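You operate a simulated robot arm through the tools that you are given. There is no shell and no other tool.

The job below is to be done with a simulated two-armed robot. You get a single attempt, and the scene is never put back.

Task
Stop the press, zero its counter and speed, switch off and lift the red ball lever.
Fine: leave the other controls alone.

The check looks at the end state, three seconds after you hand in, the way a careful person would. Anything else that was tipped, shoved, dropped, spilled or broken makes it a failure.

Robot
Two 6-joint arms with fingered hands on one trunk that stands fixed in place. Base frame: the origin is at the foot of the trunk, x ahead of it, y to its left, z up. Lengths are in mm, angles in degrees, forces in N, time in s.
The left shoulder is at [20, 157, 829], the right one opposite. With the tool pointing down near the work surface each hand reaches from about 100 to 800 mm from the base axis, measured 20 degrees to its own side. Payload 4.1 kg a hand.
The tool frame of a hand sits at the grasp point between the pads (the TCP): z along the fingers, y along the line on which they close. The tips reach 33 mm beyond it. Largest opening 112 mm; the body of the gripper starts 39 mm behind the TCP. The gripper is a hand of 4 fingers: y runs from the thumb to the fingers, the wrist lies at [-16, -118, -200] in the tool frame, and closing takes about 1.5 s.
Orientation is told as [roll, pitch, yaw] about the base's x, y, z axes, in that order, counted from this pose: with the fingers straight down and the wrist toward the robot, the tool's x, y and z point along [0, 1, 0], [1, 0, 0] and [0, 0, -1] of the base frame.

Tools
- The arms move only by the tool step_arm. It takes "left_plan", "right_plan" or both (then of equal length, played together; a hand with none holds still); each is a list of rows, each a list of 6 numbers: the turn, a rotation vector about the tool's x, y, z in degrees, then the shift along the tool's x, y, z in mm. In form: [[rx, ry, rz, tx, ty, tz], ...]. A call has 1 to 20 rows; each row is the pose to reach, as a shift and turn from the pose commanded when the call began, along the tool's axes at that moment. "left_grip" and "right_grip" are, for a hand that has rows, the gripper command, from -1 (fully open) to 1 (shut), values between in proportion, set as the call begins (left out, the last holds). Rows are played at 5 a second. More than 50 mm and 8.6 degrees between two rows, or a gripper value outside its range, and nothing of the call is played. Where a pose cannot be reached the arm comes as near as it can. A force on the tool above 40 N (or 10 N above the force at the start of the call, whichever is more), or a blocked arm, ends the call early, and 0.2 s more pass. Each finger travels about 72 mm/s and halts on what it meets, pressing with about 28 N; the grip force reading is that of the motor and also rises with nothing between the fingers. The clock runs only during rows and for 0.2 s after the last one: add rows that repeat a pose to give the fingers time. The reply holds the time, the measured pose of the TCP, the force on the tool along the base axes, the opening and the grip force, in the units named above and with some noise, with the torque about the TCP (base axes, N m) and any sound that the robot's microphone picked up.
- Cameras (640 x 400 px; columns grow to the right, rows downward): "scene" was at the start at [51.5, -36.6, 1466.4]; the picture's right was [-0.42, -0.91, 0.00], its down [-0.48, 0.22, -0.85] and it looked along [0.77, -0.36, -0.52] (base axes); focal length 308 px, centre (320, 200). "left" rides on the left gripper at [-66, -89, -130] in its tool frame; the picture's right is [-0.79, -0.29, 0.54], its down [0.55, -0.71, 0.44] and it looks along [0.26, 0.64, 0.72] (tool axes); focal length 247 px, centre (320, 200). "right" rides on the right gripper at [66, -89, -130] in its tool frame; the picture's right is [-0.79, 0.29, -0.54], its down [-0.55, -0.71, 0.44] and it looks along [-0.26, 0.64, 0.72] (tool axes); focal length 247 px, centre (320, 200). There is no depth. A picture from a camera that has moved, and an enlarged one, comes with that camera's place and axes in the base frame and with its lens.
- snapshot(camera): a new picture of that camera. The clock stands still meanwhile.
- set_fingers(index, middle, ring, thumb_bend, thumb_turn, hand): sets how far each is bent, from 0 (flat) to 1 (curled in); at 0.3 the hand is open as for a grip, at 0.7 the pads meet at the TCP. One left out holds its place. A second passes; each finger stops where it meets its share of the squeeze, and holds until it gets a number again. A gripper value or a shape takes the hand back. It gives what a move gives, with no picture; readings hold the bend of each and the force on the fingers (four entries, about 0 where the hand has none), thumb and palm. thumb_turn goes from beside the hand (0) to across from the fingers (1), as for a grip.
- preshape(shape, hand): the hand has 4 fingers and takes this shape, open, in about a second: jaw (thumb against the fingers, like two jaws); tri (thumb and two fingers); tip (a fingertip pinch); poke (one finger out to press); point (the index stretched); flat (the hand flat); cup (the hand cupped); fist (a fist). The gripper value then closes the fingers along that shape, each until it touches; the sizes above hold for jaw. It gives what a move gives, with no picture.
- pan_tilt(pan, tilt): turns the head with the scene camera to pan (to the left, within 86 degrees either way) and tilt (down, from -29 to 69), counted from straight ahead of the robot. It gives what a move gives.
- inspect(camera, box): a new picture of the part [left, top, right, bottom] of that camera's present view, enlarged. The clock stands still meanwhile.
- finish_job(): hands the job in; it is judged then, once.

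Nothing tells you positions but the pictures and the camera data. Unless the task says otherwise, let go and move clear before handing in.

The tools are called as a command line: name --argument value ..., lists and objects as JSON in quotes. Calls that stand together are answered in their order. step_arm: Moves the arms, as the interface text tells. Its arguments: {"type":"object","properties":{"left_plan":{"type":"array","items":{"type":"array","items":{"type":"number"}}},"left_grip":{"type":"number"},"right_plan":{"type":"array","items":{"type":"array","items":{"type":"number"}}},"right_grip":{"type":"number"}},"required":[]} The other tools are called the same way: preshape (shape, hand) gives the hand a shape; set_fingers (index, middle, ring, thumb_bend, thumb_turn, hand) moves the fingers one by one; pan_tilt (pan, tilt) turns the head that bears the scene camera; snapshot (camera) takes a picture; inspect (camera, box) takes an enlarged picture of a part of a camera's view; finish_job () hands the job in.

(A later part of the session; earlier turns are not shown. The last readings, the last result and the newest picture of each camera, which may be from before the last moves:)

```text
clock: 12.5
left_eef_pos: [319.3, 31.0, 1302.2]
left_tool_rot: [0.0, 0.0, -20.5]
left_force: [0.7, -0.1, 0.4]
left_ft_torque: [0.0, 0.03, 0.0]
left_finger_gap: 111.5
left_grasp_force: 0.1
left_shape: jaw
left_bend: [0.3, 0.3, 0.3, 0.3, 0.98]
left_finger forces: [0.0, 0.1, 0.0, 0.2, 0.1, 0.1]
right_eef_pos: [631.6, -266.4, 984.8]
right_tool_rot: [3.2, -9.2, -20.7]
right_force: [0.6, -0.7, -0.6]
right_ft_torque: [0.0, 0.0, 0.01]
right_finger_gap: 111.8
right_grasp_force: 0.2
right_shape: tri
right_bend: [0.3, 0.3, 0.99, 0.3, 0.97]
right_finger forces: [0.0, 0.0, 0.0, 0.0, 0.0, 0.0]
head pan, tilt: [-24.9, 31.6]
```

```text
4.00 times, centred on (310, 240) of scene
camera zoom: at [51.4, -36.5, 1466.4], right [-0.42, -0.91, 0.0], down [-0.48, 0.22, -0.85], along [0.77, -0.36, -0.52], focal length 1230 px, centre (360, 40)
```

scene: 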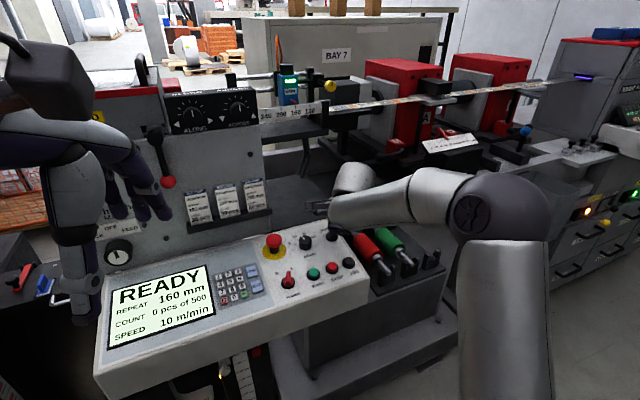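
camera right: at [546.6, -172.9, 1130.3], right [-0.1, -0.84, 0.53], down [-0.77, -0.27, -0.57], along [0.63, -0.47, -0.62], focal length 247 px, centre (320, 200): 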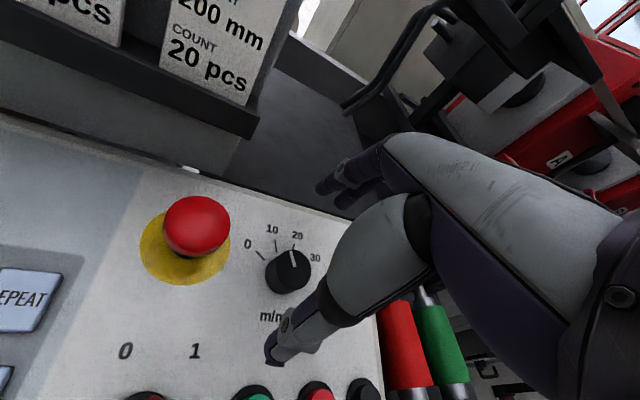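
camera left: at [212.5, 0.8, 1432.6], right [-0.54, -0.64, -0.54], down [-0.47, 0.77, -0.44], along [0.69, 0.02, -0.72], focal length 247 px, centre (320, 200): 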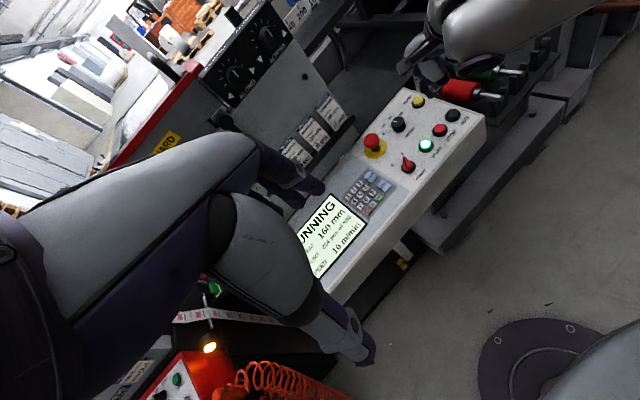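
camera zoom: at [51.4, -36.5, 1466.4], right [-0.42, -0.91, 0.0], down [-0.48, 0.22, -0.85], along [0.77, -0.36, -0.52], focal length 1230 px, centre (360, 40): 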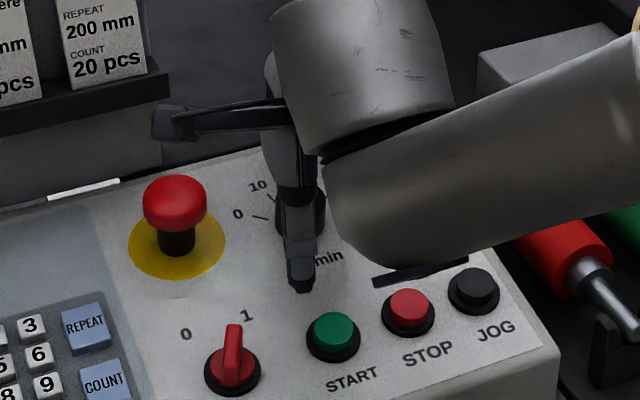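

The hand is centred on the knob. I'll go 4 mm lower and close the fingers.

step_arm --right_plan '[[0, 0, 0, 0, 0, 2], [0, 0, 0, 0, 0, 4]]'

step_arm --right_plan '[[0, 0, 0, 0, 0, 0], [0, 0, 0, 0, 0, 0], [0, 0, 0, 0, 0, 0], [0, 0, 0, 0, 0, 0], [0, 0, 0, 0, 0, 0], [0, 0, 0, 0, 0, 0], [0, 0, 0, 0, 0, 0], [0, 0, 0, 0, 0, 0]]' --right_grip 1

inspect --camera "right" --box '[220, 200, 380, 380]'

snapshot --camera "scene"

```text
clock: 13.1
left_eef_pos: [319.2, 32.0, 1302.0]
left_tool_rot: [0.0, 0.0, -20.4]
left_force: [0.6, 0.5, -0.2]
left_ft_torque: [-0.02, 0.0, -0.01]
left_finger_gap: 111.8
left_grasp_force: 0.0
left_shape: jaw
left_bend: [0.3, 0.3, 0.3, 0.3, 0.98]
left_finger forces: [0.0, 0.1, 0.0, 0.1, 0.0, 0.0]
right_eef_pos: [631.2, -265.0, 980.9]
right_tool_rot: [3.2, -9.4, -20.7]
right_force: [-0.1, 0.1, -1.0]
right_ft_torque: [-0.02, 0.05, -0.02]
right_finger_gap: 111.6
right_grasp_force: 0.1
right_shape: tri
right_bend: [0.3, 0.3, 0.99, 0.3, 0.97]
right_finger forces: [0.0, 0.1, 0.0, 0.1, 0.0, 0.0]
head pan, tilt: [-24.9, 31.6]
```

```text
clock: 14.9
left_eef_pos: [319.0, 32.8, 1302.0]
left_tool_rot: [0.0, 0.0, -20.5]
left_force: [-0.5, 0.4, -0.3]
left_ft_torque: [-0.01, -0.03, 0.01]
left_finger_gap: 111.5
left_grasp_force: 0.1
left_shape: jaw
left_bend: [0.3, 0.3, 0.3, 0.3, 0.98]
left_finger forces: [0.1, 0.0, 0.0, 0.1, 0.1, 0.1]
right_eef_pos: [631.8, -265.1, 980.5]
right_tool_rot: [3.2, -9.3, -20.6]
right_force: [-0.8, 0.4, -2.3]
right_ft_torque: [-0.03, 0.01, 0.03]
right_finger_gap: 25.4
right_grasp_force: 28.3
right_shape: tri
right_bend: [0.75, 0.6, 1.0, 0.74, 1.0]
right_finger forces: [12.1, 12.4, 0.0, 0.0, 25.4, 0.1]
head pan, tilt: [-24.9, 31.6]
```

```text
2.22 times, centred on (300, 290) of right
camera zoom: at [550.0, -171.9, 1096.7], right [-0.1, -0.84, 0.53], down [-0.77, -0.27, -0.57], along [0.63, -0.47, -0.62], focal length 549 px, centre (364, 0)
```

zoom: 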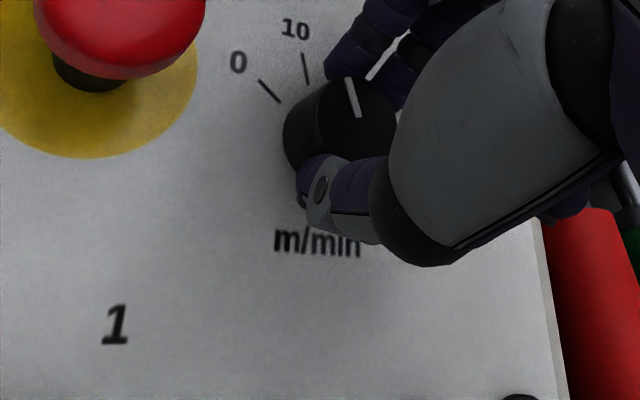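

```text
taken
```

scene: 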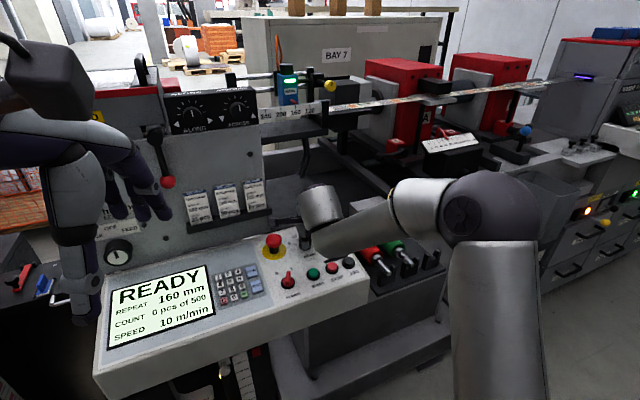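

The fingers hold the knob (about 12 N each on two fingers, 25 N on the thumb). I'll turn it counter-clockwise toward 0 in small steps.

step_arm --right_plan '[[0, 0, -6, 0, 0, 0], [0, 0, -12, 0, 0, 0], [0, 0, -18, 0, 0, 0], [0, 0, -24, 0, 0, 0], [0, 0, -30, 0, 0, 0]]'

inspect --camera "right" --box '[220, 200, 380, 380]'

snapshot --camera "scene"

```text
clock: 16.1
left_eef_pos: [320.0, 31.0, 1302.7]
left_tool_rot: [0.0, 0.0, -20.5]
left_force: [-0.9, -0.2, -0.4]
left_ft_torque: [0.01, 0.0, -0.03]
left_finger_gap: 111.6
left_grasp_force: 0.1
left_shape: jaw
left_bend: [0.3, 0.3, 0.3, 0.3, 0.98]
left_finger forces: [0.1, 0.0, 0.0, 0.1, 0.1, 0.0]
right_eef_pos: [630.4, -265.0, 981.4]
right_tool_rot: [-2.0, -9.7, 9.8]
right_force: [1.8, -0.8, -1.4]
right_ft_torque: [0.03, -0.04, 0.01]
right_finger_gap: 25.0
right_grasp_force: 28.0
right_shape: tri
right_bend: [0.75, 0.6, 1.0, 0.74, 1.0]
right_finger forces: [13.9, 14.1, 0.0, 0.0, 25.2, 0.0]
head pan, tilt: [-24.9, 31.6]
```

```text
2.22 times, centred on (300, 290) of right
camera zoom: at [511.1, -214.3, 1090.2], right [0.32, -0.73, 0.61], down [-0.52, -0.67, -0.53], along [0.79, -0.15, -0.59], focal length 549 px, centre (364, 0)
```

zoom: 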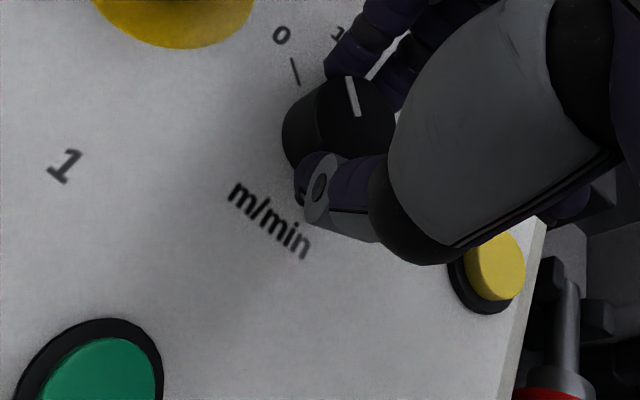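

```text
taken
```

scene: 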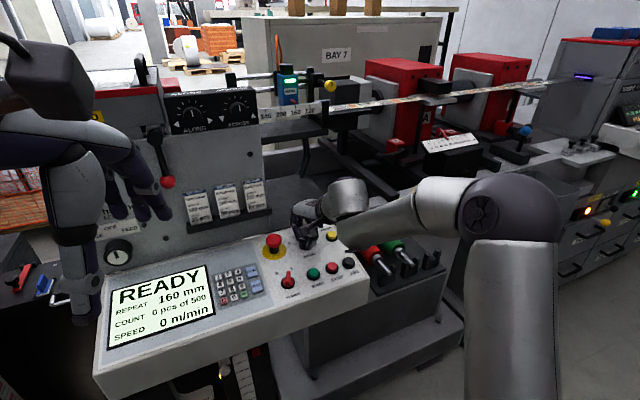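

The display now reads 0 m/min, but the pointer looks a few degrees short of the 0 mark. I'll turn a bit more and watch the torque.

step_arm --right_plan '[[0, 0, -3, 0, 0, 0], [0, 0, -6, 0, 0, 0], [0, 0, -9, 0, 0, 0]]'

inspect --camera "right" --box '[220, 200, 380, 380]'

inspect --camera "scene" --box '[230, 190, 390, 290]'

```text
clock: 16.9
left_eef_pos: [319.6, 32.0, 1301.3]
left_tool_rot: [0.1, 0.0, -20.3]
left_force: [-0.1, 0.5, 0.5]
left_ft_torque: [0.02, 0.0, 0.01]
left_finger_gap: 111.8
left_grasp_force: 0.0
left_shape: jaw
left_bend: [0.3, 0.3, 0.3, 0.3, 0.98]
left_finger forces: [0.0, 0.0, 0.0, 0.1, 0.0, 0.0]
right_eef_pos: [633.8, -270.7, 980.7]
right_tool_rot: [-3.6, -9.1, 15.1]
right_force: [-7.0, 18.0, -8.5]
right_ft_torque: [0.38, 0.18, 0.03]
right_finger_gap: 24.4
right_grasp_force: 28.2
right_shape: tri
right_bend: [0.75, 0.63, 1.0, 0.74, 0.96]
right_finger forces: [15.0, 6.3, 0.0, 0.0, 28.1, 0.0]
right hand out of reach, approached as far as the arm can: row 2, 3
head pan, tilt: [-24.9, 31.6]
```

```text
2.22 times, centred on (300, 290) of right
camera zoom: at [510.0, -227.1, 1090.1], right [0.38, -0.68, 0.63], down [-0.47, -0.73, -0.51], along [0.8, -0.1, -0.59], focal length 549 px, centre (364, 0)
```

zoom: 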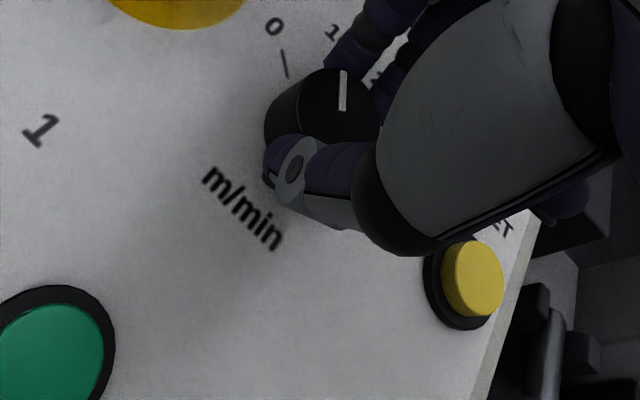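

```text
4.00 times, centred on (310, 240) of scene
camera zoom: at [51.4, -35.9, 1466.4], right [-0.42, -0.91, 0.0], down [-0.48, 0.22, -0.85], along [0.77, -0.36, -0.52], focal length 1230 px, centre (360, 40)
```

zoom: 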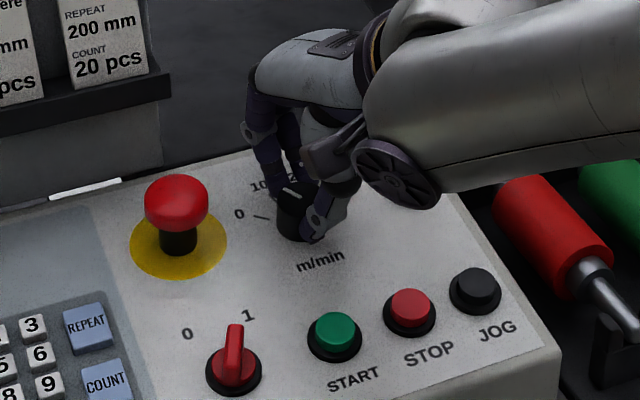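

The arm ran near its limit and the hand drifted about 5 mm, with the knob still held. I'll open, rise and look at the pointer.

step_arm --right_plan '[[0, 0, 0, 0, 0, 0], [0, 0, 0, 0, 0, 0], [0, 0, 0, 0, 0, 0], [0, 0, 0, 0, 0, 0], [0, 0, 0, 0, 0, 0], [0, 0, 0, 0, 0, 0], [0, 0, 0, 0, 0, 0]]' --right_grip -1

step_arm --right_plan '[[0, 0, 0, 0, 0, -15], [0, 0, 5, 0, 0, -40], [0, 0, 12, 0, 0, -70]]'

snapshot --camera "right"

snapshot --camera "scene"

inspect --camera "left" --box '[360, 40, 460, 140]'

```text
clock: 18.5
left_eef_pos: [318.4, 31.3, 1302.6]
left_tool_rot: [-0.1, 0.0, -20.4]
left_force: [0.9, -0.2, -0.1]
left_ft_torque: [-0.02, -0.01, -0.02]
left_finger_gap: 111.7
left_grasp_force: 0.1
left_shape: jaw
left_bend: [0.3, 0.3, 0.3, 0.3, 0.98]
left_finger forces: [0.0, 0.0, 0.1, 0.0, 0.0, 0.1]
right_eef_pos: [633.6, -273.6, 983.1]
right_tool_rot: [-3.7, -9.4, 14.8]
right_force: [-0.3, 0.0, 0.4]
right_ft_torque: [-0.01, 0.0, -0.01]
right_finger_gap: 111.5
right_grasp_force: 0.1
right_shape: tri
right_bend: [0.3, 0.3, 0.99, 0.3, 0.98]
right_finger forces: [0.0, 0.1, 0.1, 0.0, 0.0, 0.0]
head pan, tilt: [-24.9, 31.6]
```

```text
clock: 19.3
left_eef_pos: [319.2, 31.0, 1301.5]
left_tool_rot: [0.0, 0.0, -20.3]
left_force: [-0.6, 0.4, 0.1]
left_ft_torque: [-0.03, 0.01, 0.01]
left_finger_gap: 111.4
left_grasp_force: 0.0
left_shape: jaw
left_bend: [0.3, 0.3, 0.3, 0.3, 0.98]
left_finger forces: [0.0, 0.0, 0.1, 0.0, 0.0, 0.0]
right_eef_pos: [623.5, -272.0, 1053.9]
right_tool_rot: [-1.8, -9.8, 2.7]
right_force: [-0.8, -0.1, 0.0]
right_ft_torque: [-0.06, 0.01, 0.01]
right_finger_gap: 111.6
right_grasp_force: 0.1
right_shape: tri
right_bend: [0.3, 0.3, 0.99, 0.3, 0.98]
right_finger forces: [0.1, 0.0, 0.0, 0.0, 0.1, 0.0]
head pan, tilt: [-24.9, 31.6]
```

```text
taken
camera right: at [509.8, -208.0, 1162.7], right [0.22, -0.77, 0.6], down [-0.6, -0.59, -0.53], along [0.77, -0.24, -0.59], focal length 247 px, centre (320, 200)
```

right: 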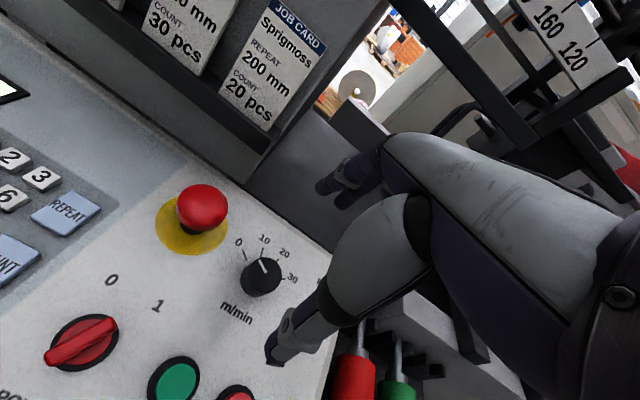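

```text
taken
```

scene: 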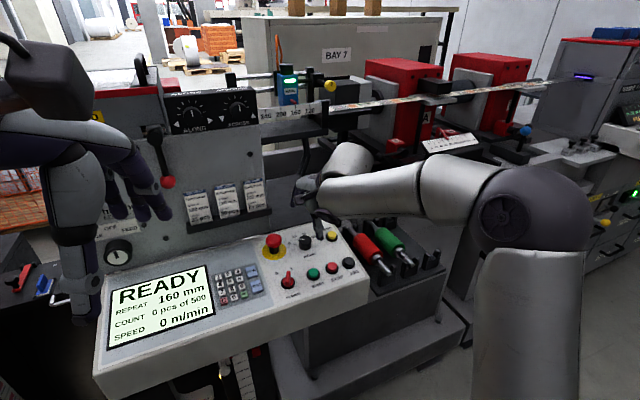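

```text
4.00 times, centred on (410, 90) of left
camera zoom: at [213.3, 0.7, 1432.5], right [-0.54, -0.64, -0.54], down [-0.47, 0.77, -0.44], along [0.69, 0.02, -0.72], focal length 988 px, centre (-40, 640)
```

zoom: 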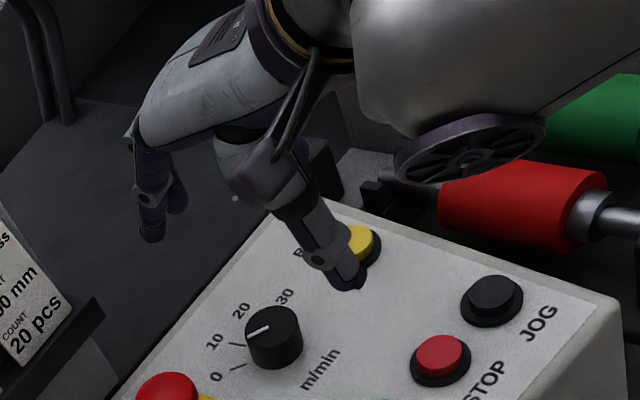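

The display stays at 0 m/min. I'll enlarge the knob from all views to compare the pointer with the 0 mark.

inspect --camera "right" --box '[220, 220, 310, 320]'

inspect --camera "left" --box '[400, 100, 450, 140]'

inspect --camera "scene" --box '[280, 220, 340, 265]'

```text
4.00 times, centred on (265, 270) of right
camera zoom: at [509.8, -208.0, 1162.7], right [0.22, -0.77, 0.6], down [-0.6, -0.59, -0.53], along [0.77, -0.24, -0.59], focal length 988 px, centre (540, -80)
```

zoom: 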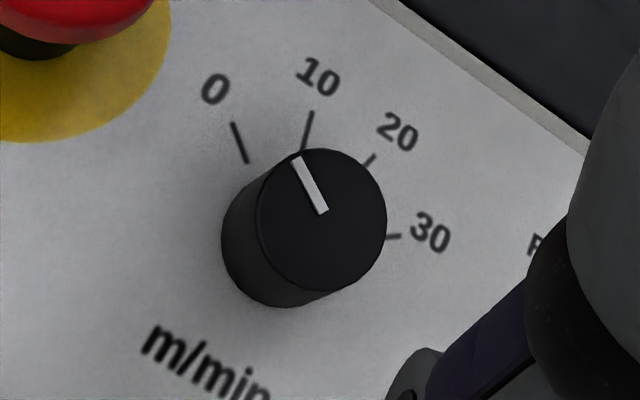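

```text
10.00 times, centred on (425, 120) of left
camera zoom: at [213.3, 0.7, 1432.5], right [-0.54, -0.64, -0.54], down [-0.47, 0.77, -0.44], along [0.69, 0.02, -0.72], focal length 2470 px, centre (-730, 1000)
```

zoom: 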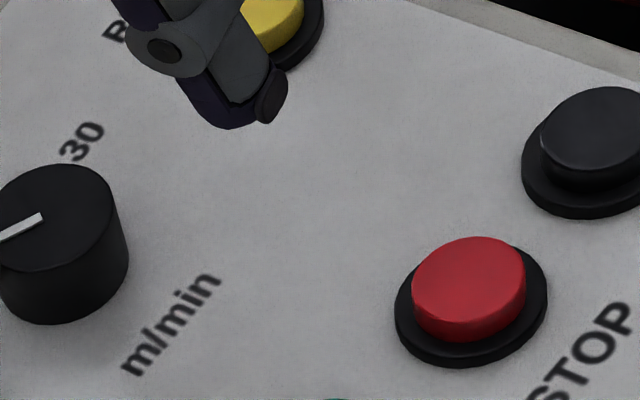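

```text
8.89 times, centred on (310, 242) of scene
camera zoom: at [51.7, -36.7, 1466.4], right [-0.42, -0.91, 0.0], down [-0.48, 0.22, -0.85], along [0.77, -0.36, -0.52], focal length 2734 px, centre (409, -178)
```

zoom: 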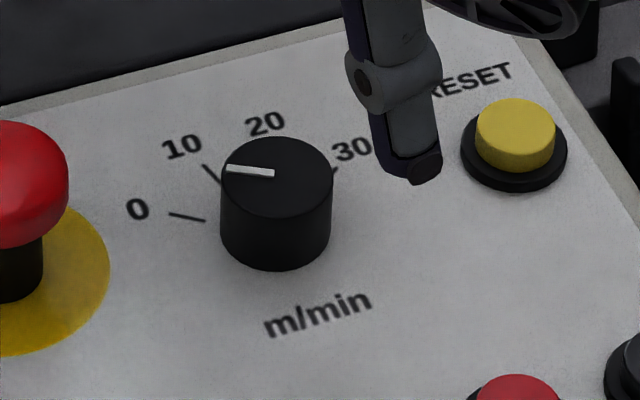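

The pointer lines up with the 0 mark and the display agrees. Next is POWER near (543,-185,940): I'll move above it and test in free air how far the hand can yaw.

step_arm --right_plan '[[0, 0, 0, 30, -24, -8], [0, 0, 0, 60, -48, -17], [0, 0, 0, 90.4, -73.5, -25.6], [0, 0, -8, 90.4, -73.5, -25.6], [0, 0, -16, 90.4, -73.5, -25.6], [0, 0, -24, 90.4, -73.5, -25.6], [0, 0, -30, 90.4, -73.5, -25.6]]'

snapshot --camera "right"

snapshot --camera "scene"

```text
clock: 20.9
left_eef_pos: [318.7, 31.6, 1302.2]
left_tool_rot: [0.0, 0.0, -20.3]
left_force: [0.5, 1.0, -0.2]
left_ft_torque: [0.0, -0.01, 0.0]
left_finger_gap: 111.9
left_grasp_force: 0.1
left_shape: jaw
left_bend: [0.3, 0.3, 0.3, 0.3, 0.98]
left_finger forces: [0.1, 0.0, 0.0, 0.1, 0.0, 0.1]
right_eef_pos: [541.2, -184.7, 1060.3]
right_tool_rot: [-6.4, -7.7, 33.0]
right_force: [-0.3, -0.3, 0.6]
right_ft_torque: [-0.01, 0.01, 0.04]
right_finger_gap: 111.7
right_grasp_force: 0.1
right_shape: tri
right_bend: [0.3, 0.3, 0.99, 0.3, 0.98]
right_finger forces: [0.0, 0.0, 0.0, 0.0, 0.1, 0.1]
head pan, tilt: [-24.9, 31.6]
```

```text
taken
camera right: at [409.6, -175.0, 1169.0], right [0.56, -0.5, 0.66], down [-0.22, -0.86, -0.46], along [0.79, 0.12, -0.6], focal length 247 px, centre (320, 200)
```

right: 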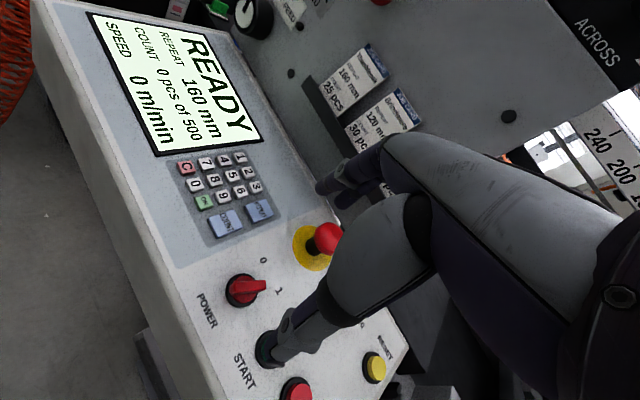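

```text
taken
```

scene: 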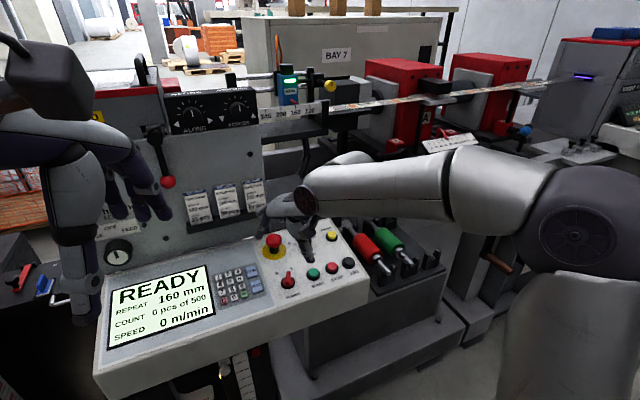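

Here the hand yaws freely to 33°. I'll enlarge the POWER knob to see its ridge direction.

inspect --camera "right" --box '[190, 235, 310, 335]'

inspect --camera "scene" --box '[255, 245, 335, 305]'

inspect --camera "left" --box '[370, 120, 470, 190]'

```text
4.00 times, centred on (250, 285) of right
camera zoom: at [409.6, -175.0, 1169.0], right [0.56, -0.5, 0.66], down [-0.22, -0.86, -0.46], along [0.79, 0.12, -0.6], focal length 988 px, centre (600, -140)
```

zoom: 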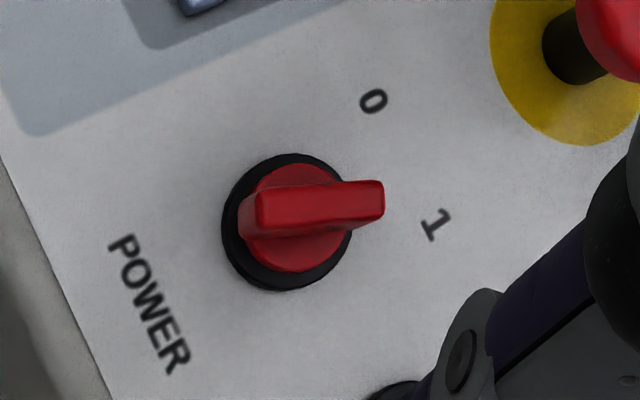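

```text
6.67 times, centred on (295, 275) of scene
camera zoom: at [51.4, -36.5, 1466.4], right [-0.42, -0.91, 0.0], down [-0.48, 0.22, -0.85], along [0.77, -0.36, -0.52], focal length 2051 px, centre (487, -300)
```

zoom: 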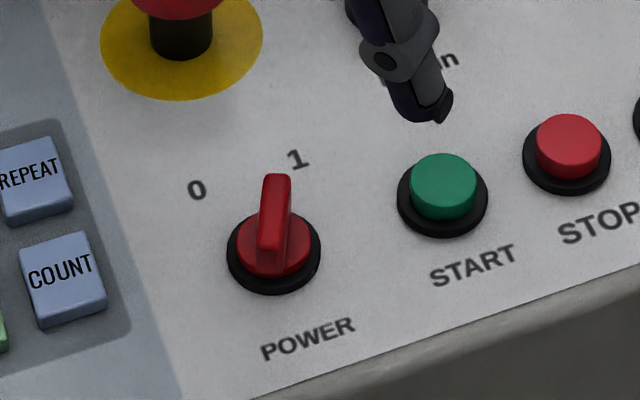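

```text
5.71 times, centred on (420, 155) of left
camera zoom: at [213.0, 0.9, 1432.5], right [-0.54, -0.64, -0.54], down [-0.47, 0.77, -0.44], along [0.69, 0.02, -0.72], focal length 1411 px, centre (-251, 457)
```

zoom: 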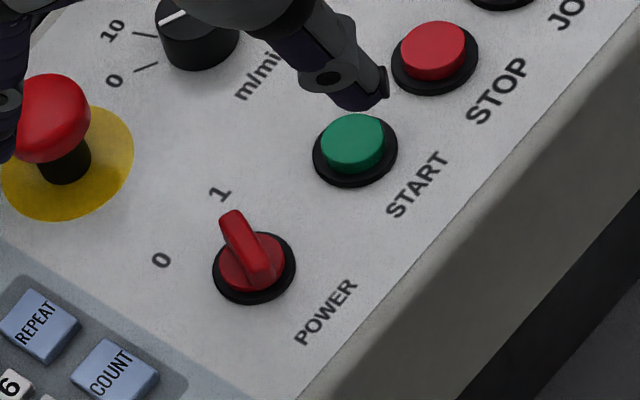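

The POWER ridge points at 1 (about -28°) and needs to turn to 0 (about +27°). I'll align the hand with the ridge at yaw -28° and lower to a check height.

step_arm --right_plan '[[0, 0, 7.6, 2, -2.5, 0], [0, 0, 15.2, 4, -5, 0], [0, 0, 22.8, 6, -7.5, 0], [0, 0, 30.4, 8, -10, 0], [0, 0, 38, 10, -13, 0], [0, 0, 45.6, 11.9, -15.3, 0], [0, 0, 53.2, 11.9, -15.3, 0], [0, 0, 61, 11.9, -15.3, 10], [0, 0, 61, 11.9, -15.3, 35], [0, 0, 61, 11.9, -15.3, 57.5]]'

inspect --camera "right" --box '[220, 200, 380, 380]'

inspect --camera "left" --box '[350, 90, 470, 190]'

inspect --camera "scene" --box '[230, 220, 350, 310]'

```text
clock: 23.1
left_eef_pos: [320.2, 32.2, 1303.0]
left_tool_rot: [0.0, 0.1, -20.4]
left_force: [-0.3, -0.8, -1.1]
left_ft_torque: [0.0, 0.01, 0.0]
left_finger_gap: 111.1
left_grasp_force: 0.0
left_shape: jaw
left_bend: [0.3, 0.3, 0.3, 0.3, 0.98]
left_finger forces: [0.0, 0.1, 0.0, 0.0, 0.0, 0.0]
right_eef_pos: [533.0, -184.7, 1000.9]
right_tool_rot: [3.7, -9.3, -28.9]
right_force: [-0.6, -0.5, 0.2]
right_ft_torque: [-0.01, 0.03, 0.01]
right_finger_gap: 111.8
right_grasp_force: 0.0
right_shape: tri
right_bend: [0.3, 0.3, 0.99, 0.3, 0.98]
right_finger forces: [0.0, 0.1, 0.1, 0.1, 0.1, 0.0]
head pan, tilt: [-24.9, 31.6]
```

```text
2.22 times, centred on (300, 290) of right
camera zoom: at [464.1, -80.5, 1118.0], right [-0.22, -0.82, 0.53], down [-0.8, -0.16, -0.58], along [0.56, -0.55, -0.62], focal length 549 px, centre (364, 0)
```

zoom: 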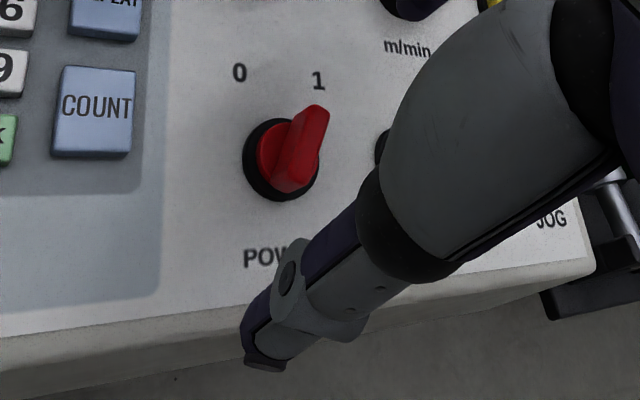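

```text
4.00 times, centred on (410, 140) of left
camera zoom: at [212.9, 0.8, 1432.5], right [-0.54, -0.64, -0.54], down [-0.47, 0.77, -0.44], along [0.69, 0.02, -0.72], focal length 988 px, centre (-40, 440)
```

zoom: 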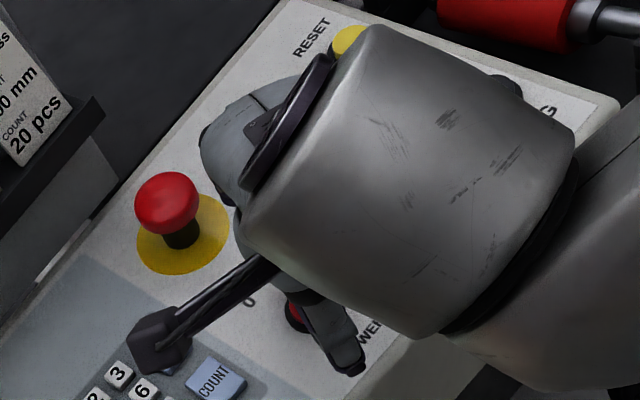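

```text
4.44 times, centred on (290, 265) of scene
camera zoom: at [51.3, -36.5, 1466.4], right [-0.42, -0.91, 0.0], down [-0.48, 0.22, -0.85], along [0.77, -0.36, -0.52], focal length 1367 px, centre (453, -89)
```

zoom: 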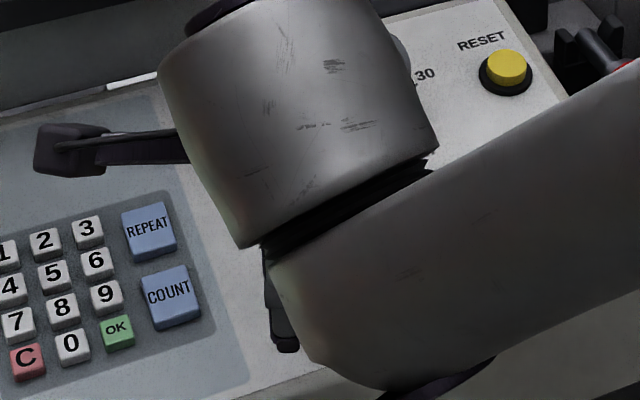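

The tool axis hits the knob centre within about 1 mm and is parallel to the ridge. I'll lower 33 mm and close on the ridge ends.

step_arm --right_plan '[[0, 0, 0, 0, 0, 12], [0, 0, 0, 0, 0, 22], [0, 0, 0, 0, 0, 28], [0, 0, 0, 0, 0, 33]]'

inspect --camera "right" --box '[220, 200, 380, 380]'

inspect --camera "scene" --box '[230, 220, 350, 310]'

```text
clock: 24.1
left_eef_pos: [318.8, 30.4, 1303.0]
left_tool_rot: [0.1, 0.0, -20.3]
left_force: [-0.1, -0.5, -0.7]
left_ft_torque: [0.03, 0.0, -0.02]
left_finger_gap: 111.6
left_grasp_force: 0.0
left_shape: jaw
left_bend: [0.3, 0.3, 0.3, 0.3, 0.98]
left_finger forces: [0.0, 0.0, 0.1, 0.0, 0.1, 0.0]
right_eef_pos: [538.6, -184.7, 968.7]
right_tool_rot: [3.7, -9.3, -28.7]
right_force: [0.1, 0.8, -0.1]
right_ft_torque: [0.03, 0.02, 0.0]
right_finger_gap: 111.6
right_grasp_force: 0.1
right_shape: tri
right_bend: [0.3, 0.3, 0.99, 0.3, 0.98]
right_finger forces: [0.1, 0.0, 0.1, 0.1, 0.0, 0.0]
head pan, tilt: [-24.9, 31.6]
```

```text
2.22 times, centred on (300, 290) of right
camera zoom: at [469.6, -81.8, 1085.1], right [-0.22, -0.82, 0.53], down [-0.8, -0.16, -0.58], along [0.56, -0.55, -0.62], focal length 549 px, centre (364, 0)
```

zoom: 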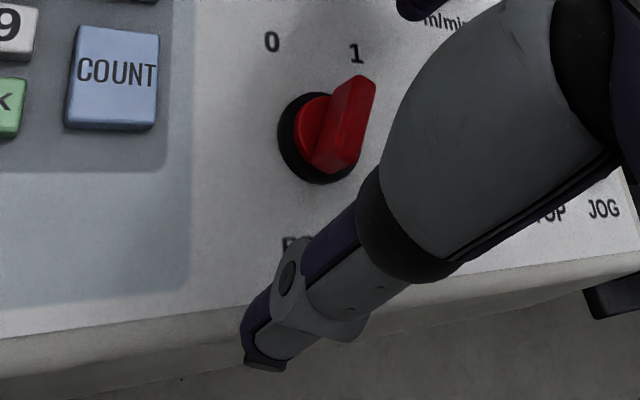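

```text
4.44 times, centred on (290, 265) of scene
camera zoom: at [51.4, -36.5, 1466.4], right [-0.42, -0.91, 0.0], down [-0.48, 0.22, -0.85], along [0.77, -0.36, -0.52], focal length 1367 px, centre (453, -89)
```

zoom: 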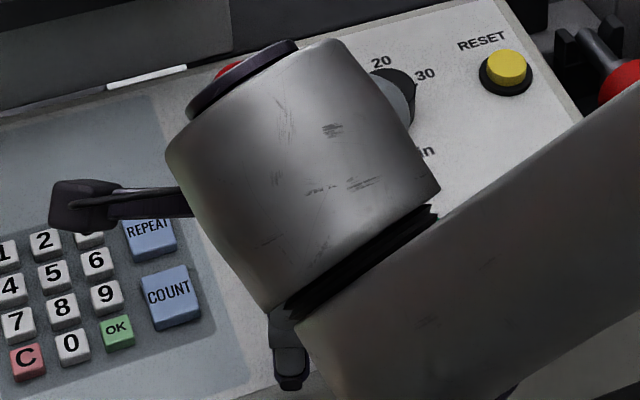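

The knob ridge top is about 26 mm below the TCP and the panel about 47 mm, so there is room for 4 mm more. Then I close.

step_arm --right_plan '[[0, 0, 0, 0, 0, 2], [0, 0, 0, 0, 0, 4]]'

step_arm --right_plan '[[0, 0, 0, 0, 0, 0], [0, 0, 0, 0, 0, 0], [0, 0, 0, 0, 0, 0], [0, 0, 0, 0, 0, 0], [0, 0, 0, 0, 0, 0], [0, 0, 0, 0, 0, 0], [0, 0, 0, 0, 0, 0], [0, 0, 0, 0, 0, 0]]' --right_grip 1

inspect --camera "right" --box '[220, 200, 380, 380]'

```text
clock: 24.7
left_eef_pos: [319.0, 32.1, 1302.4]
left_tool_rot: [0.0, 0.0, -20.4]
left_force: [0.1, -0.3, -0.3]
left_ft_torque: [0.01, -0.01, -0.02]
left_finger_gap: 111.5
left_grasp_force: 0.0
left_shape: jaw
left_bend: [0.3, 0.3, 0.3, 0.3, 0.98]
left_finger forces: [0.1, 0.1, 0.1, 0.0, 0.0, 0.0]
right_eef_pos: [538.2, -185.4, 965.0]
right_tool_rot: [3.5, -9.3, -28.6]
right_force: [-0.6, -0.8, -0.1]
right_ft_torque: [-0.01, -0.01, -0.01]
right_finger_gap: 111.8
right_grasp_force: 0.1
right_shape: tri
right_bend: [0.3, 0.3, 0.99, 0.3, 0.98]
right_finger forces: [0.1, 0.0, 0.0, 0.0, 0.0, 0.0]
head pan, tilt: [-24.9, 31.6]
```

```text
clock: 26.5
left_eef_pos: [319.1, 31.7, 1302.4]
left_tool_rot: [0.0, 0.0, -20.4]
left_force: [0.4, 0.1, -0.2]
left_ft_torque: [0.01, 0.0, 0.02]
left_finger_gap: 111.8
left_grasp_force: 0.1
left_shape: jaw
left_bend: [0.3, 0.3, 0.3, 0.3, 0.98]
left_finger forces: [0.0, 0.1, 0.1, 0.0, 0.1, 0.0]
right_eef_pos: [537.9, -184.8, 963.8]
right_tool_rot: [3.6, -9.3, -28.6]
right_force: [-4.1, 1.3, -2.3]
right_ft_torque: [-0.02, 0.03, 0.01]
right_finger_gap: 23.7
right_grasp_force: 28.2
right_shape: tri
right_bend: [0.75, 0.64, 1.0, 0.74, 1.0]
right_finger forces: [13.6, 9.9, 0.0, 0.1, 25.9, 0.1]
head pan, tilt: [-24.9, 31.6]
```

```text
2.22 times, centred on (300, 290) of right
camera zoom: at [470.1, -81.9, 1080.8], right [-0.22, -0.82, 0.53], down [-0.8, -0.16, -0.58], along [0.56, -0.55, -0.62], focal length 549 px, centre (364, 0)
```

zoom: 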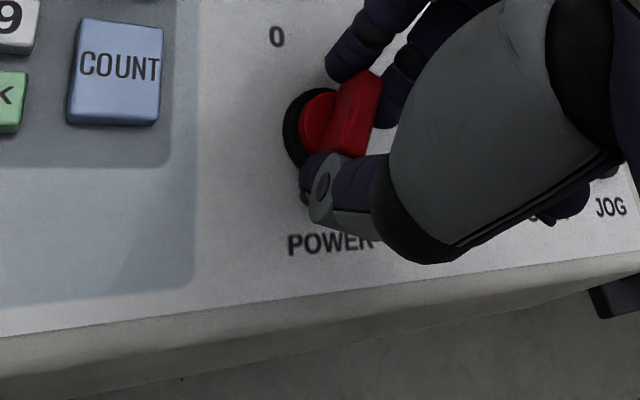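

The ridge is held between thumb and two fingers. I'll rotate about 56° counter-clockwise to 0.

step_arm --right_plan '[[0, 0, -6, 0, 0, 0], [0, 0, -12, 0, 0, 0], [0, 0, -18, 0, 0, 0], [0, 0, -24, 0, 0, 0], [0, 0, -30, 0, 0, 0], [0, 0, -36, 0, 0, 0], [0, 0, -42, 0, 0, 0], [0, 0, -48, 0, 0, 0], [0, 0, -54, 0, 0, 0]]'

inspect --camera "right" --box '[220, 200, 380, 380]'

snapshot --camera "scene"

```text
clock: 28.5
left_eef_pos: [319.3, 29.5, 1301.9]
left_tool_rot: [0.0, 0.0, -20.5]
left_force: [0.5, 0.7, 1.1]
left_ft_torque: [0.0, 0.02, 0.01]
left_finger_gap: 111.7
left_grasp_force: 0.0
left_shape: jaw
left_bend: [0.3, 0.3, 0.3, 0.3, 0.98]
left_finger forces: [0.0, 0.0, 0.0, 0.0, 0.0, 0.1]
right_eef_pos: [538.9, -183.8, 965.5]
right_tool_rot: [-5.1, -7.8, 22.8]
right_force: [-7.1, -15.0, -29.1]
right_ft_torque: [-0.22, 0.16, -0.12]
right_finger_gap: 19.9
right_grasp_force: 28.2
right_shape: tri
right_bend: [0.75, 0.75, 1.0, 0.73, 1.0]
right_finger forces: [10.1, 10.8, 0.0, 0.0, 26.0, 0.0]
right hand out of reach, approached as far as the arm can: row 9
head pan, tilt: [-24.9, 31.6]
```

```text
2.22 times, centred on (300, 290) of right
camera zoom: at [412.6, -152.6, 1075.6], right [0.47, -0.61, 0.64], down [-0.37, -0.8, -0.48], along [0.8, -0.01, -0.6], focal length 549 px, centre (364, 0)
```

zoom: 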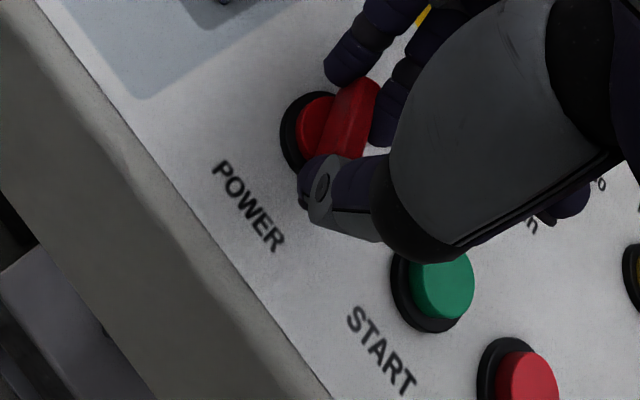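

```text
taken
```

scene: 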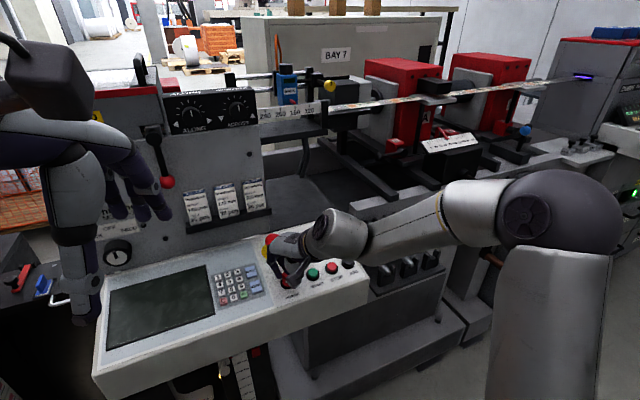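

The display went dark, so power is off. I'll open the hand and rise straight off the knob.

step_arm --right_plan '[[0, 0, 0, 0, 0, 0], [0, 0, 0, 0, 0, 0], [0, 0, 0, 0, 0, 0], [0, 0, 0, 0, 0, 0], [0, 0, 0, 0, 0, 0], [0, 0, 0, 0, 0, 0], [0, 0, 0, 0, 0, 0]]' --right_grip -1

step_arm --right_plan '[[0, 0, 0, 0, 0, -15], [0, 0, 0, 0, 0, -40], [0, 0, 0, 0, 0, -80]]'

inspect --camera "right" --box '[190, 200, 350, 300]'

snapshot --camera "scene"

inspect --camera "left" --box '[350, 80, 490, 190]'

```text
clock: 30.1
left_eef_pos: [319.5, 31.4, 1301.9]
left_tool_rot: [0.1, 0.0, -20.3]
left_force: [0.0, 0.0, 0.4]
left_ft_torque: [-0.03, 0.0, -0.04]
left_finger_gap: 111.3
left_grasp_force: 0.0
left_shape: jaw
left_bend: [0.3, 0.3, 0.3, 0.3, 0.98]
left_finger forces: [0.1, 0.1, 0.0, 0.0, 0.0, 0.1]
right_eef_pos: [541.0, -180.4, 968.5]
right_tool_rot: [-5.2, -8.1, 22.8]
right_force: [1.3, 0.5, 1.1]
right_ft_torque: [0.01, -0.02, -0.04]
right_finger_gap: 111.4
right_grasp_force: 0.0
right_shape: tri
right_bend: [0.3, 0.3, 0.99, 0.3, 0.98]
right_finger forces: [0.0, 0.0, 0.1, 0.0, 0.1, 0.1]
head pan, tilt: [-24.9, 31.6]
```

```text
clock: 30.9
left_eef_pos: [319.2, 32.1, 1303.7]
left_tool_rot: [0.0, 0.0, -20.4]
left_force: [-0.6, 0.2, -1.3]
left_ft_torque: [0.04, 0.02, -0.03]
left_finger_gap: 111.7
left_grasp_force: 0.1
left_shape: jaw
left_bend: [0.3, 0.3, 0.3, 0.3, 0.98]
left_finger forces: [0.0, 0.0, 0.0, 0.0, 0.0, 0.0]
right_eef_pos: [528.6, -177.5, 1049.2]
right_tool_rot: [-5.6, -8.3, 23.1]
right_force: [1.4, -0.2, -0.3]
right_ft_torque: [0.0, 0.02, 0.02]
right_finger_gap: 111.8
right_grasp_force: 0.2
right_shape: tri
right_bend: [0.3, 0.3, 0.99, 0.3, 0.98]
right_finger forces: [0.0, 0.0, 0.0, 0.1, 0.1, 0.0]
head pan, tilt: [-24.9, 31.6]
```

```text
4.00 times, centred on (270, 250) of right
camera zoom: at [400.2, -148.2, 1156.6], right [0.47, -0.6, 0.65], down [-0.36, -0.8, -0.48], along [0.8, -0.01, -0.59], focal length 988 px, centre (520, 0)
```

zoom: 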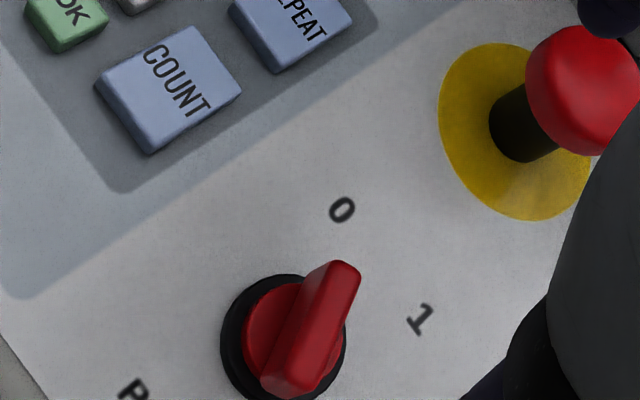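

```text
taken
```

scene: 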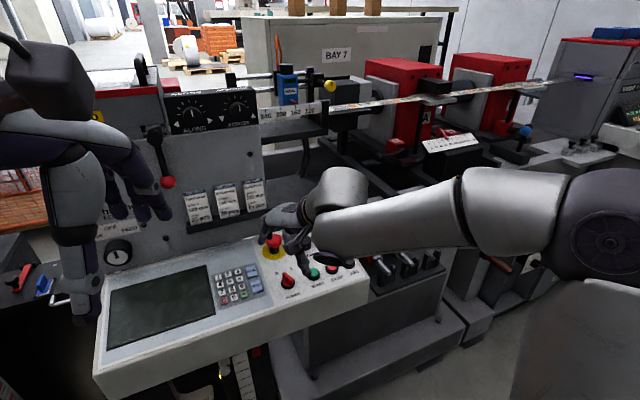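

```text
3.64 times, centred on (420, 135) of left
camera zoom: at [213.4, 0.6, 1432.4], right [-0.54, -0.64, -0.54], down [-0.47, 0.77, -0.44], along [0.69, 0.02, -0.72], focal length 898 px, centre (-44, 436)
```

zoom: 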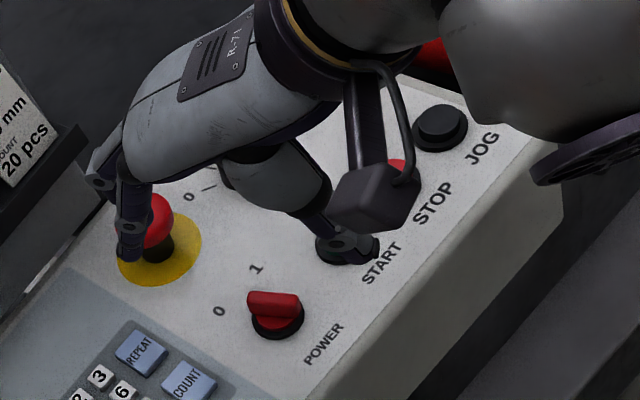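

POWER now points at 0, and I'll look at the E-stop again once the hand is out of the way. I'll retract the right arm upward and to its side to clear the view.

step_arm --right_plan '[[0, 0, 0, 0, 0, -40], [0, 0, 0, 0, 0, -80], [0, 0, 0, -22, -36, -92], [0, 0, 0, -44, -72, -104], [0, 0, 0, -66, -108, -116], [0, 0, 0, -88, -144, -128], [0, 0, 0, -111, -178, -138]]'

snapshot --camera "scene"

inspect --camera "scene" --box '[220, 210, 380, 310]'

inspect --camera "scene" --box '[80, 100, 240, 220]'

snapshot --camera "left"

```text
clock: 32.5
left_eef_pos: [320.4, 31.4, 1302.2]
left_tool_rot: [0.0, 0.0, -20.3]
left_force: [0.7, 0.2, 0.9]
left_ft_torque: [-0.02, 0.03, 0.0]
left_finger_gap: 111.7
left_grasp_force: 0.0
left_shape: jaw
left_bend: [0.3, 0.3, 0.3, 0.3, 0.98]
left_finger forces: [0.0, 0.0, 0.0, 0.0, 0.1, 0.0]
right_eef_pos: [382.6, -347.0, 1167.3]
right_tool_rot: [-5.1, -8.2, 22.8]
right_force: [0.0, 0.8, 0.2]
right_ft_torque: [0.03, 0.03, 0.04]
right_finger_gap: 111.8
right_grasp_force: 0.0
right_shape: tri
right_bend: [0.3, 0.3, 0.99, 0.3, 0.98]
right_finger forces: [0.0, 0.1, 0.0, 0.0, 0.1, 0.0]
head pan, tilt: [-24.9, 31.6]
```

```text
taken
```

scene: 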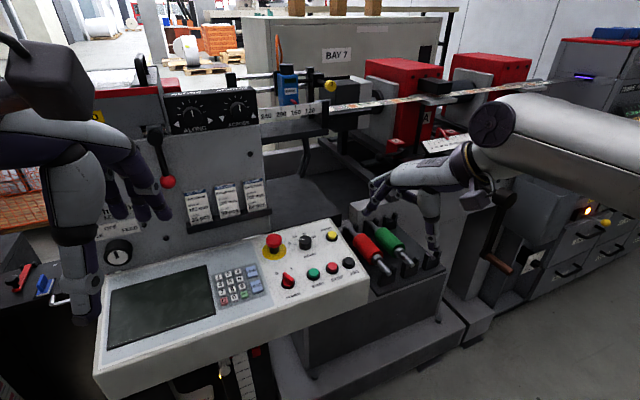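

```text
4.00 times, centred on (300, 260) of scene
camera zoom: at [51.8, -36.3, 1466.4], right [-0.42, -0.91, 0.0], down [-0.48, 0.22, -0.85], along [0.77, -0.36, -0.52], focal length 1230 px, centre (400, -40)
```

zoom: 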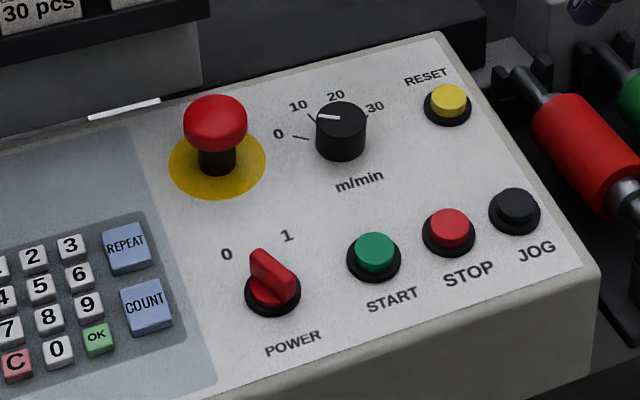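

```text
3.33 times, centred on (160, 160) of scene
camera zoom: at [51.8, -36.3, 1466.4], right [-0.42, -0.91, 0.0], down [-0.48, 0.22, -0.85], along [0.77, -0.36, -0.52], focal length 1025 px, centre (853, 333)
```

zoom: 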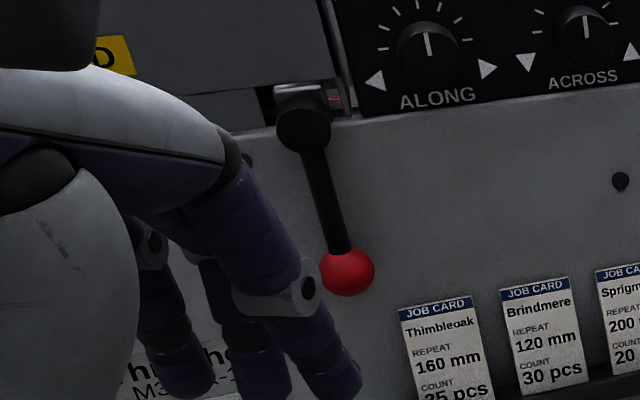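

```text
taken
camera left: at [213.4, 1.1, 1432.4], right [-0.54, -0.64, -0.54], down [-0.47, 0.77, -0.44], along [0.69, 0.02, -0.72], focal length 247 px, centre (320, 200)
```

left: 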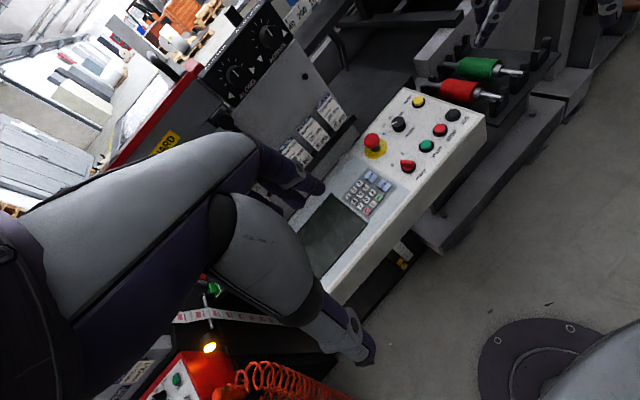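

All four panel controls look right. Now the red-ball lever: I'll shift the left hand aside to my left so both cameras can see the lever and its pivot.

step_arm --left_plan '[[0, 0, 0, 37, 3, 10], [0, 0, 0, 74, 6, 20], [0, 0, 0, 112, 9, 31], [0, 0, 0, 149, 13, 42], [0, 0, 0, 186, 16, 52]]'

snapshot --camera "left"

pan_tilt --pan 0 --tilt 28

snapshot --camera "scene"

```text
clock: 33.7
left_eef_pos: [398.3, 200.2, 1250.6]
left_tool_rot: [0.0, 0.0, -20.3]
left_force: [0.6, 0.0, 0.8]
left_ft_torque: [0.03, -0.03, 0.03]
left_finger_gap: 111.9
left_grasp_force: 0.0
left_shape: jaw
left_bend: [0.3, 0.3, 0.3, 0.3, 0.98]
left_finger forces: [0.0, 0.0, 0.0, 0.1, 0.0, 0.1]
right_eef_pos: [383.4, -348.4, 1168.1]
right_tool_rot: [-5.2, -8.2, 22.8]
right_force: [-0.4, 0.1, 0.8]
right_ft_torque: [0.01, 0.0, 0.02]
right_finger_gap: 111.7
right_grasp_force: 0.1
right_shape: tri
right_bend: [0.3, 0.3, 0.99, 0.3, 0.98]
right_finger forces: [0.1, 0.0, 0.0, 0.1, 0.0, 0.0]
head pan, tilt: [-24.9, 31.6]
```

```text
taken
camera left: at [292.6, 169.7, 1381.7], right [-0.54, -0.64, -0.54], down [-0.47, 0.77, -0.44], along [0.69, 0.02, -0.72], focal length 247 px, centre (320, 200)
```

left: 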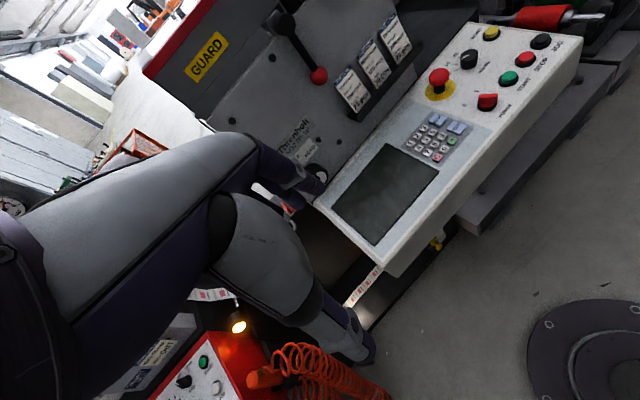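

```text
clock: 34.6
left_eef_pos: [399.3, 199.3, 1250.9]
left_tool_rot: [-0.1, 0.0, -20.4]
left_force: [0.0, -0.3, -0.3]
left_ft_torque: [0.01, -0.02, 0.01]
left_finger_gap: 111.6
left_grasp_force: 0.1
left_shape: jaw
left_bend: [0.3, 0.3, 0.3, 0.3, 0.98]
left_finger forces: [0.1, 0.0, 0.1, 0.0, 0.0, 0.0]
right_eef_pos: [383.5, -347.3, 1167.4]
right_tool_rot: [-5.2, -8.2, 22.8]
right_force: [0.7, 0.8, -0.7]
right_ft_torque: [0.04, -0.01, -0.03]
right_finger_gap: 111.8
right_grasp_force: 0.0
right_shape: tri
right_bend: [0.3, 0.3, 0.99, 0.3, 0.98]
right_finger forces: [0.0, 0.0, 0.1, 0.0, 0.0, 0.0]
head pan, tilt: [0.0, 28.0]
```

```text
taken
```

scene: 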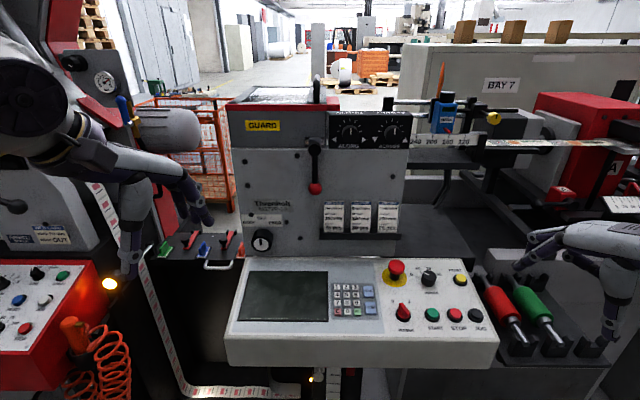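

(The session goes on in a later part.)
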